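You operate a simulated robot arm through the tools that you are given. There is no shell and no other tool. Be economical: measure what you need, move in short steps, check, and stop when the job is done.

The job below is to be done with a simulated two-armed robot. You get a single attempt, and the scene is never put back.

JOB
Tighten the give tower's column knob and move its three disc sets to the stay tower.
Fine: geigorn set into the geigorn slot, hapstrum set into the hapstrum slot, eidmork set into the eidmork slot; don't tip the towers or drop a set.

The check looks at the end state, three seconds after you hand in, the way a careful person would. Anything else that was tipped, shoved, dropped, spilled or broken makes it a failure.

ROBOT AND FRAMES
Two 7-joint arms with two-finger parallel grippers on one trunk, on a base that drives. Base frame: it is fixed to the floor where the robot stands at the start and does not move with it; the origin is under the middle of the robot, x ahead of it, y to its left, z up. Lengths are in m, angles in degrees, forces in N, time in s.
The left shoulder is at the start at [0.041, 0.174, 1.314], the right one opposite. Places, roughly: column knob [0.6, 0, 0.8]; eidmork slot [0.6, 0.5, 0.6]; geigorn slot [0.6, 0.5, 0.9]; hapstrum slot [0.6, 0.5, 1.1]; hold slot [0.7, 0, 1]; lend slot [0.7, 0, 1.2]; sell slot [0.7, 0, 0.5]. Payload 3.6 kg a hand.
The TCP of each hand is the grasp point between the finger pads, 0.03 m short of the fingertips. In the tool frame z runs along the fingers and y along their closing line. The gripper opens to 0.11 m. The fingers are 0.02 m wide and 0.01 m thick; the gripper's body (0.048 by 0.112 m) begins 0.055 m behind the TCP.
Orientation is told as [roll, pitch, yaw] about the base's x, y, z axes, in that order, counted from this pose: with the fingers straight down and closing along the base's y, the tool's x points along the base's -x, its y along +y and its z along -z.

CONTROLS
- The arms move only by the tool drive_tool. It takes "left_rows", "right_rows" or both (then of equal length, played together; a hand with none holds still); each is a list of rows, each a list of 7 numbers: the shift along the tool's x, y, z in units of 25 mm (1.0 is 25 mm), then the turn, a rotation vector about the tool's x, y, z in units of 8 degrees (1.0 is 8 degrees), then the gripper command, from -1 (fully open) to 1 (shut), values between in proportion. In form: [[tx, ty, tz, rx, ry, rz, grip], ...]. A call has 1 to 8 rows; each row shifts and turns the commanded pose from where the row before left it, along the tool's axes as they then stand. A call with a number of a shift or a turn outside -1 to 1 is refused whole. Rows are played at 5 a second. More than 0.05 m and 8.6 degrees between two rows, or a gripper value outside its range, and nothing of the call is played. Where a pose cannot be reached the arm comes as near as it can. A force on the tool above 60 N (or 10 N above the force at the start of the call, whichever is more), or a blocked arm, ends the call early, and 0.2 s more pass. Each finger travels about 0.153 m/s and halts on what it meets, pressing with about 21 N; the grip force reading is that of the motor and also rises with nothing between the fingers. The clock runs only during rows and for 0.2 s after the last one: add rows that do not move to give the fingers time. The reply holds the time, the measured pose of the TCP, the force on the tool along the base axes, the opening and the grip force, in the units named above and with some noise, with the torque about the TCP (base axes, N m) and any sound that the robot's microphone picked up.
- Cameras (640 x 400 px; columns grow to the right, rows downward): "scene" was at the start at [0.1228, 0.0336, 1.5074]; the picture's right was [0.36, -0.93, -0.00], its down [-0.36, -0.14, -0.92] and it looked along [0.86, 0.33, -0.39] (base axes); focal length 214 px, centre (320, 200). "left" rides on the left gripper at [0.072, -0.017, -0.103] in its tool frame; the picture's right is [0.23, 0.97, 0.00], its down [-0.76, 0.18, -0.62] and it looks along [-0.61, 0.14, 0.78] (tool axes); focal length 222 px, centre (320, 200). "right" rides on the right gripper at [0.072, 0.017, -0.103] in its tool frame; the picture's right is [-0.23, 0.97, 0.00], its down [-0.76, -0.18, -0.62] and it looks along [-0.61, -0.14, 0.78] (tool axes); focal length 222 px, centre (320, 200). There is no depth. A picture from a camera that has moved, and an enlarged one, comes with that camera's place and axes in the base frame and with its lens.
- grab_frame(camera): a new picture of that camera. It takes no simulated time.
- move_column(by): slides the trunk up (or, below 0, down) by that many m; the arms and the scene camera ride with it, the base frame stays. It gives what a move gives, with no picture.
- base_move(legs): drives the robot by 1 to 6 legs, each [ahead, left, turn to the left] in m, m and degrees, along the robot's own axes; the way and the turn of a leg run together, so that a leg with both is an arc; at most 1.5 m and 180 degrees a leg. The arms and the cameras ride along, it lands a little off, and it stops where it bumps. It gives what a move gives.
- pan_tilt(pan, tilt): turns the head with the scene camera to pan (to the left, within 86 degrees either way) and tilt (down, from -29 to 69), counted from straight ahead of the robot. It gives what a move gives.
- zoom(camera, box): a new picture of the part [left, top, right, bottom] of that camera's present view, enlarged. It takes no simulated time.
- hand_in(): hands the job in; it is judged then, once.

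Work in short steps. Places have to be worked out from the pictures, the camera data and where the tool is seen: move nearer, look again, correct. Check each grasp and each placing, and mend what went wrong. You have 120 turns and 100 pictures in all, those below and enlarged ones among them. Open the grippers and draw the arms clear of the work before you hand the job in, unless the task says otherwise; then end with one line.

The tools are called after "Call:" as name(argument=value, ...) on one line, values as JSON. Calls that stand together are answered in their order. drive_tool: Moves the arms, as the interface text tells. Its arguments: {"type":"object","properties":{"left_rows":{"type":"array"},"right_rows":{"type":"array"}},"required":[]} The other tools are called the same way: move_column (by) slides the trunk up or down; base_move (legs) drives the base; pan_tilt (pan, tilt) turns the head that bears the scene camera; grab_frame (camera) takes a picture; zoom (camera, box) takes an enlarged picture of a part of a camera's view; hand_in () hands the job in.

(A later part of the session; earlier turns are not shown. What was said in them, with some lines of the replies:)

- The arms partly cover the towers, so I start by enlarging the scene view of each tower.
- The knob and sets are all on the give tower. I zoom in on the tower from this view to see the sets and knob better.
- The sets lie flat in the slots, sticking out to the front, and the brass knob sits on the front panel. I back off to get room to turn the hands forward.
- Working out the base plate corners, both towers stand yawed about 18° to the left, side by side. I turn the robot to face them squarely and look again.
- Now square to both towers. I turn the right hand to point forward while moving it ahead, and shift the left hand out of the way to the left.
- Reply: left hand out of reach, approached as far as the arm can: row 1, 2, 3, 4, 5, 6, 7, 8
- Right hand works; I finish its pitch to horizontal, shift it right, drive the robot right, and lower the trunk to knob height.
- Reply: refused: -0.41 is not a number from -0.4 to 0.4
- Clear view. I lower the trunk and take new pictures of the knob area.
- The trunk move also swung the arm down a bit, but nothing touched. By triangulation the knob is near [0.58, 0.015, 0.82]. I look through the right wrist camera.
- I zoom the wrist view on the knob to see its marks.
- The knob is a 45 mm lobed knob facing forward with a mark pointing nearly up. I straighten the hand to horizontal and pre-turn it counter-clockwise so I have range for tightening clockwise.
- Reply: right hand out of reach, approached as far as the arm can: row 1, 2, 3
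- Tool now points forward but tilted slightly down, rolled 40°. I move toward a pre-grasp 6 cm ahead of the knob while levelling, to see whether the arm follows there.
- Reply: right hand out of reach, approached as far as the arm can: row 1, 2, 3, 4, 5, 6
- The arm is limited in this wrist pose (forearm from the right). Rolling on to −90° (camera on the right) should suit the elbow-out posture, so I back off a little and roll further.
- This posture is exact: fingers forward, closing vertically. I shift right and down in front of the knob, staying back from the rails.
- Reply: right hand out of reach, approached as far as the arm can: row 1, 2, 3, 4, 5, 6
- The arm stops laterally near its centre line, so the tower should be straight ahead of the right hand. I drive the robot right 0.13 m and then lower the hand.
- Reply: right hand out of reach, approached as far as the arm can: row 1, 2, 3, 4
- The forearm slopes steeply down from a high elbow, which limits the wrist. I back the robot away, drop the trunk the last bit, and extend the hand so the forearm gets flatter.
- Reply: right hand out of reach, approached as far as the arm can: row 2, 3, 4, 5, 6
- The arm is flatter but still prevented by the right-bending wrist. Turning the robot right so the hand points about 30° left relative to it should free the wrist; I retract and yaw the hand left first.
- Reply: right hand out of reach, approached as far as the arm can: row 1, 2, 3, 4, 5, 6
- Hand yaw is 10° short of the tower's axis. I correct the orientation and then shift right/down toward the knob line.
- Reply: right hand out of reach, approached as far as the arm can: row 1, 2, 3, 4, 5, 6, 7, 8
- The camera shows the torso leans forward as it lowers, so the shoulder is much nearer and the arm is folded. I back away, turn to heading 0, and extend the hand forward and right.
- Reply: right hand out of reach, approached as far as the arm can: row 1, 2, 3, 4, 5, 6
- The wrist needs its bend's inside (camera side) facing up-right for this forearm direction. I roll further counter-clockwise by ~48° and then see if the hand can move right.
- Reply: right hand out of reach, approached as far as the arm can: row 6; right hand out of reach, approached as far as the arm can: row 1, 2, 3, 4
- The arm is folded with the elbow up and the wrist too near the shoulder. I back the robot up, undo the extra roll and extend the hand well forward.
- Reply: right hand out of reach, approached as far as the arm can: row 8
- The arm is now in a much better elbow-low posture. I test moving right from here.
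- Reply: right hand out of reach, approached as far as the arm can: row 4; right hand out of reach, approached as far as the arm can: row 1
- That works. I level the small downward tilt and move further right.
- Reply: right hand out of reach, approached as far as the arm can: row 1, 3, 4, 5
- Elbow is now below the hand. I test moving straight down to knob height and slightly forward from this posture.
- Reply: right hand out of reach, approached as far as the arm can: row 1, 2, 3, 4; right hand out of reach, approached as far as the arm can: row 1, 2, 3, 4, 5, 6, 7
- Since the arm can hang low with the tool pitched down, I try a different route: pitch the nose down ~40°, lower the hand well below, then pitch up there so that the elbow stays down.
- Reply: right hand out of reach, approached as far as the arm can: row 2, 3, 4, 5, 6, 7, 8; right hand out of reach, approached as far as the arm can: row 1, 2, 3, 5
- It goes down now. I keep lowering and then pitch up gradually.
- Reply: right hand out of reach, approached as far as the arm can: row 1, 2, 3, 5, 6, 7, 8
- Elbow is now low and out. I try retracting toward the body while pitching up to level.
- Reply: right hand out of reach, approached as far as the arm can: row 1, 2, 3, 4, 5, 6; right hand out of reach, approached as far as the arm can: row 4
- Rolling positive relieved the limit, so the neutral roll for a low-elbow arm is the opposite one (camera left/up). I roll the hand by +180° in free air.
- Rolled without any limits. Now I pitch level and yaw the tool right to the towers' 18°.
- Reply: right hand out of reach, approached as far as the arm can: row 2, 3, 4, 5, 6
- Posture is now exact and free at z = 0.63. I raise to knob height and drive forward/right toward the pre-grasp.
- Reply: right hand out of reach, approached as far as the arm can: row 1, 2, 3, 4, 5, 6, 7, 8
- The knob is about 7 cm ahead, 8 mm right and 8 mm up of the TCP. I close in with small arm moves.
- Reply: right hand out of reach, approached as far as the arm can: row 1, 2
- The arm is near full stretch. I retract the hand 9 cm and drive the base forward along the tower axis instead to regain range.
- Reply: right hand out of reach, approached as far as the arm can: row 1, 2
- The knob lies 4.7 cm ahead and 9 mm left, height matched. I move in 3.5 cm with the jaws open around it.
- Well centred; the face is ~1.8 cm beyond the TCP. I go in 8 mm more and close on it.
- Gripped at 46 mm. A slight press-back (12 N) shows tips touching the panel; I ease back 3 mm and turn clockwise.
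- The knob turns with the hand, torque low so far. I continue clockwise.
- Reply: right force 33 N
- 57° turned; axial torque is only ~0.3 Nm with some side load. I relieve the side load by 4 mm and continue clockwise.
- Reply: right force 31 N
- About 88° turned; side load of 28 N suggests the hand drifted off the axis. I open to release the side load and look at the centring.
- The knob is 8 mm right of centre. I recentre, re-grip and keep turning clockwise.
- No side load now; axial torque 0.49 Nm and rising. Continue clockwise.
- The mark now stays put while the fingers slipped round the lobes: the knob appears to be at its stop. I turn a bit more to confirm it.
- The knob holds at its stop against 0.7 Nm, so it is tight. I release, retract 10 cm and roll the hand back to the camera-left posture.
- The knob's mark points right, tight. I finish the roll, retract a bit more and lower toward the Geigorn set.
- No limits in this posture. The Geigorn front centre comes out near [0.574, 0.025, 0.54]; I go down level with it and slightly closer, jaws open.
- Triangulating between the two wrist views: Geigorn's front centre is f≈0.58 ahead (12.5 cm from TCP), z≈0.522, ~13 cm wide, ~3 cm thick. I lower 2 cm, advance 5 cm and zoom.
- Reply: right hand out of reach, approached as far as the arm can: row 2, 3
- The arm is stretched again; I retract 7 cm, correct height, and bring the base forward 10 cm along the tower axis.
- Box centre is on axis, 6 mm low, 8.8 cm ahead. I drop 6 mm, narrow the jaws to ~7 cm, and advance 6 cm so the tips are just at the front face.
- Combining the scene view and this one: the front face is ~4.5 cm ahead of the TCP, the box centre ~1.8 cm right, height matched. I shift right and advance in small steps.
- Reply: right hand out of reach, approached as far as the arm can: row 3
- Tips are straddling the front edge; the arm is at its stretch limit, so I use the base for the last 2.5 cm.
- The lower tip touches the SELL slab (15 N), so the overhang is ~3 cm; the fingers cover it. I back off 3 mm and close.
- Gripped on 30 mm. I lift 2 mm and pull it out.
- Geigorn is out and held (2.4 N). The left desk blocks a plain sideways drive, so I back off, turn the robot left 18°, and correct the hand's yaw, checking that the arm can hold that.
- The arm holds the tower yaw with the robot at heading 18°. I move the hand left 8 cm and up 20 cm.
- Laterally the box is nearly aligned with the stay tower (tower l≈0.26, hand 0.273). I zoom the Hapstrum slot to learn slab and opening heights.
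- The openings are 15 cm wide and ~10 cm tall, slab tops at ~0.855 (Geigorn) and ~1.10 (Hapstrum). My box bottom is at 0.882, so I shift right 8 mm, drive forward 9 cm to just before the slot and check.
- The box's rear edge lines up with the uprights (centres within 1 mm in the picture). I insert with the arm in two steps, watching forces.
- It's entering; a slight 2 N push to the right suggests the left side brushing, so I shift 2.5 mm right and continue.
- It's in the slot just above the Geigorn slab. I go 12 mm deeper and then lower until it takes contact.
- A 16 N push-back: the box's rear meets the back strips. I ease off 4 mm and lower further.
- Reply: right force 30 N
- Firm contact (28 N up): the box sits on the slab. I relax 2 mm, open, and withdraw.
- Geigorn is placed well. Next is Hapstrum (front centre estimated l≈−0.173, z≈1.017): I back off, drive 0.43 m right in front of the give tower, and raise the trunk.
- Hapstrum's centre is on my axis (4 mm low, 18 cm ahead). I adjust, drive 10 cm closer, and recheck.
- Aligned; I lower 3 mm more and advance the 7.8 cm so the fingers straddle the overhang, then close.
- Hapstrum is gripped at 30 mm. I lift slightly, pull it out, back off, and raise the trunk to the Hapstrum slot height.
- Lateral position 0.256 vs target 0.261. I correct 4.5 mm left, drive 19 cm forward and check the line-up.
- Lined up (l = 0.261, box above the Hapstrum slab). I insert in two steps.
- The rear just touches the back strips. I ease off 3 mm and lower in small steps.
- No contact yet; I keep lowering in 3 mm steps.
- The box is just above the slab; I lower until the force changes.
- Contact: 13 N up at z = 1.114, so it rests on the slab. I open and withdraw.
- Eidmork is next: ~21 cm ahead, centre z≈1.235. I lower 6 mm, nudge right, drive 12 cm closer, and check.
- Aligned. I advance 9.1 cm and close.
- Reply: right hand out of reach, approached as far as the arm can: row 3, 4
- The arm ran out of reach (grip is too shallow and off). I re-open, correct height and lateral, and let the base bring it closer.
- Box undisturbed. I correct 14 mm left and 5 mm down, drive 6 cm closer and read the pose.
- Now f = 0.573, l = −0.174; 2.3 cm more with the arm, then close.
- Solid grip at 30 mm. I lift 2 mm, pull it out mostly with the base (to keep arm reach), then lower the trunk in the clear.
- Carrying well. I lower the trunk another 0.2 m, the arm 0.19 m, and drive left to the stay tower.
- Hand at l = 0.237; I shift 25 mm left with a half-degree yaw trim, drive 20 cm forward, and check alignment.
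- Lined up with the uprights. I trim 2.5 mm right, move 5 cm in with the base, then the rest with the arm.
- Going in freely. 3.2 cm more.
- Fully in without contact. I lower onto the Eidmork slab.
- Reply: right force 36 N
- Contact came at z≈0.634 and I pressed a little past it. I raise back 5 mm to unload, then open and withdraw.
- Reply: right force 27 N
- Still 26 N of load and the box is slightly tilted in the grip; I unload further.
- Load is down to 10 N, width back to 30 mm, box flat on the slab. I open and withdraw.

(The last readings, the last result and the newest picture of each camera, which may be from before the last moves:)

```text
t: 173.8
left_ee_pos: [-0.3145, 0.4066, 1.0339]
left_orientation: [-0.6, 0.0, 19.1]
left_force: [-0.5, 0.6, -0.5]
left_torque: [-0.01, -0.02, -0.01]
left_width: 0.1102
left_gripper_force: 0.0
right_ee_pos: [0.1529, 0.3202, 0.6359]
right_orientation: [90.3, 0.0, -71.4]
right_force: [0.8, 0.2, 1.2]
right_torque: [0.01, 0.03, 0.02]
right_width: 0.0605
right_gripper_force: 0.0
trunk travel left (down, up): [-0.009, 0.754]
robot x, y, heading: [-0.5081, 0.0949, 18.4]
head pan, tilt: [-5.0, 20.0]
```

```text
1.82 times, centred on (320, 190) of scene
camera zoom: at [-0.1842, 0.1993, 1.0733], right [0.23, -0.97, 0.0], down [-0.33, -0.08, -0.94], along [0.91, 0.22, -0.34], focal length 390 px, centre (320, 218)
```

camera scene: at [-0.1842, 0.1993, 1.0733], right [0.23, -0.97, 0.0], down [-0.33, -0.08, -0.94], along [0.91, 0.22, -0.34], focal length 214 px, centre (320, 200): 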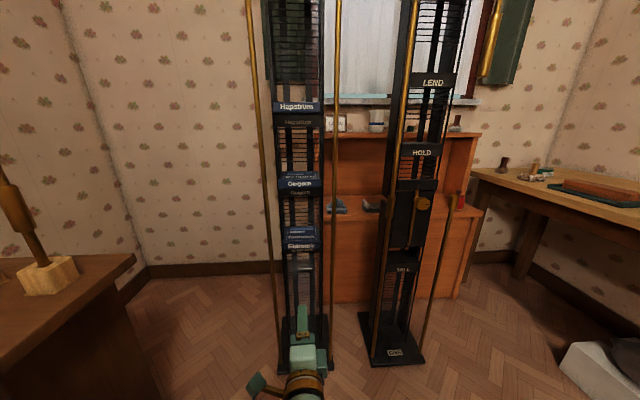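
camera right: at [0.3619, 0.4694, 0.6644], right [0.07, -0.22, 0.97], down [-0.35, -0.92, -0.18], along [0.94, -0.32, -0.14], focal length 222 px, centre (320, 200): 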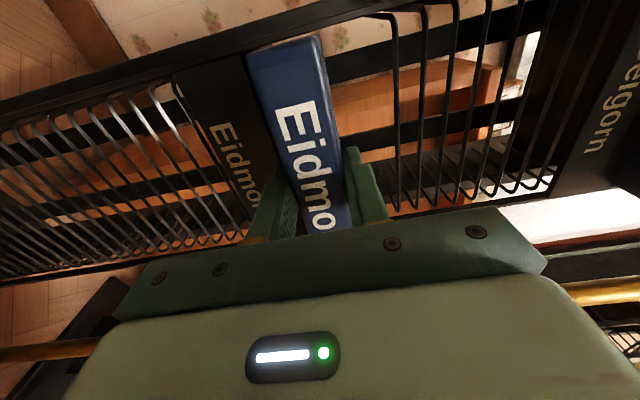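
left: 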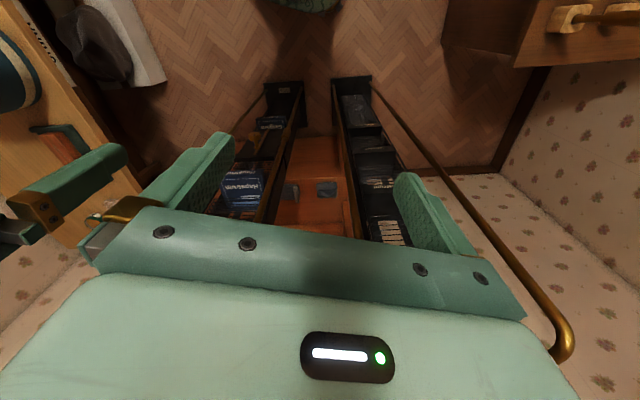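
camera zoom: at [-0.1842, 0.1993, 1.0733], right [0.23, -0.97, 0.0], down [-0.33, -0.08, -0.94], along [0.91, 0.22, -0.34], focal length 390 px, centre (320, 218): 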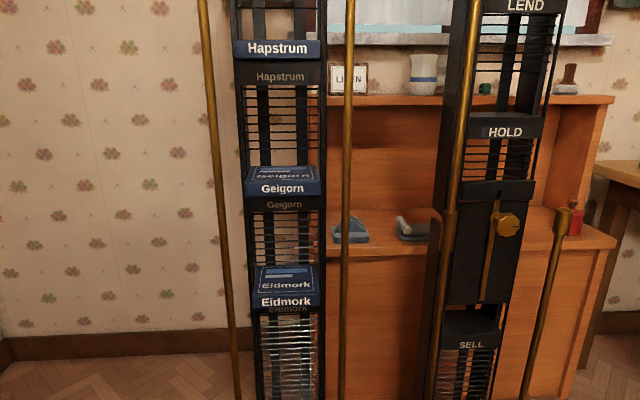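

All three sets are in their labelled slots. A last check of the knob and the Eidmork seat.

Call:
zoom(camera="scene", box=[380, 170, 460, 230])

Call:
zoom(camera="scene", box=[260, 160, 350, 260])

```text
6.67 times, centred on (420, 200) of scene
camera zoom: at [-0.1842, 0.1993, 1.0733], right [0.23, -0.97, 0.0], down [-0.33, -0.08, -0.94], along [0.91, 0.22, -0.34], focal length 1430 px, centre (-347, 200)
```

zoom: 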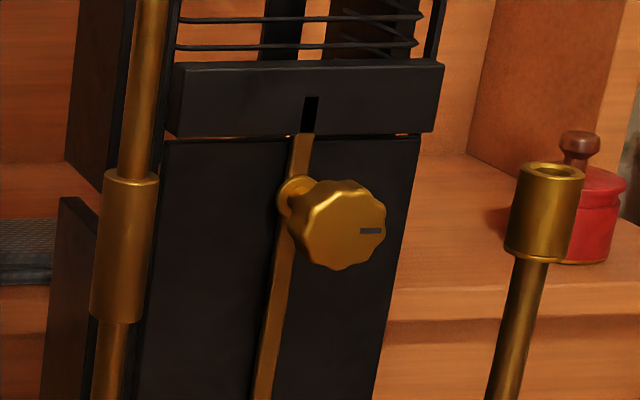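

```text
4.00 times, centred on (305, 210) of scene
camera zoom: at [-0.1842, 0.1993, 1.0733], right [0.23, -0.97, 0.0], down [-0.33, -0.08, -0.94], along [0.91, 0.22, -0.34], focal length 858 px, centre (380, 160)
```

zoom: 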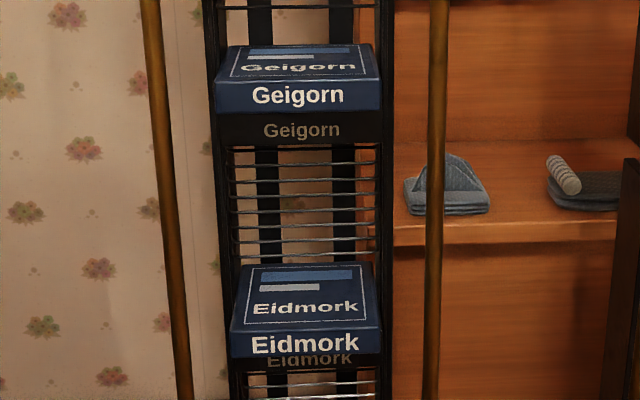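

The knob's mark points right at its stop and all sets sit flat. I fully open the grippers and hand in.

Call:
drive_tool(right_rows=[[0, 0, -0.5, 0, 0, 0, -1], [0, 0, 0, 0, 0, 0, -1], [0, 0, 0, 0, 0, 0, -1]])

Call:
hand_in()

```text
t: 174.6
left_ee_pos: [-0.3145, 0.4077, 1.0316]
left_orientation: [-0.6, -0.1, 19.1]
left_force: [-0.1, 0.1, -0.4]
left_torque: [0.03, -0.01, 0.01]
left_width: 0.1097
left_gripper_force: 0.1
right_ee_pos: [0.1407, 0.3156, 0.6349]
right_orientation: [90.3, -0.1, -71.4]
right_force: [0.0, -0.2, -0.5]
right_torque: [0.01, 0.0, 0.0]
right_width: 0.1101
right_gripper_force: 0.0
trunk travel left (down, up): [-0.009, 0.754]
robot x, y, heading: [-0.5026, 0.0985, 18.7]
head pan, tilt: [-5.0, 20.0]
```

```text
The job is handed in.
```

I turned the give tower's column knob clockwise to its stop and moved the Geigorn, Hapstrum and Eidmork sets into their matching slots on the stay tower; both towers were standing, no set was dropped, and the job is handed in.
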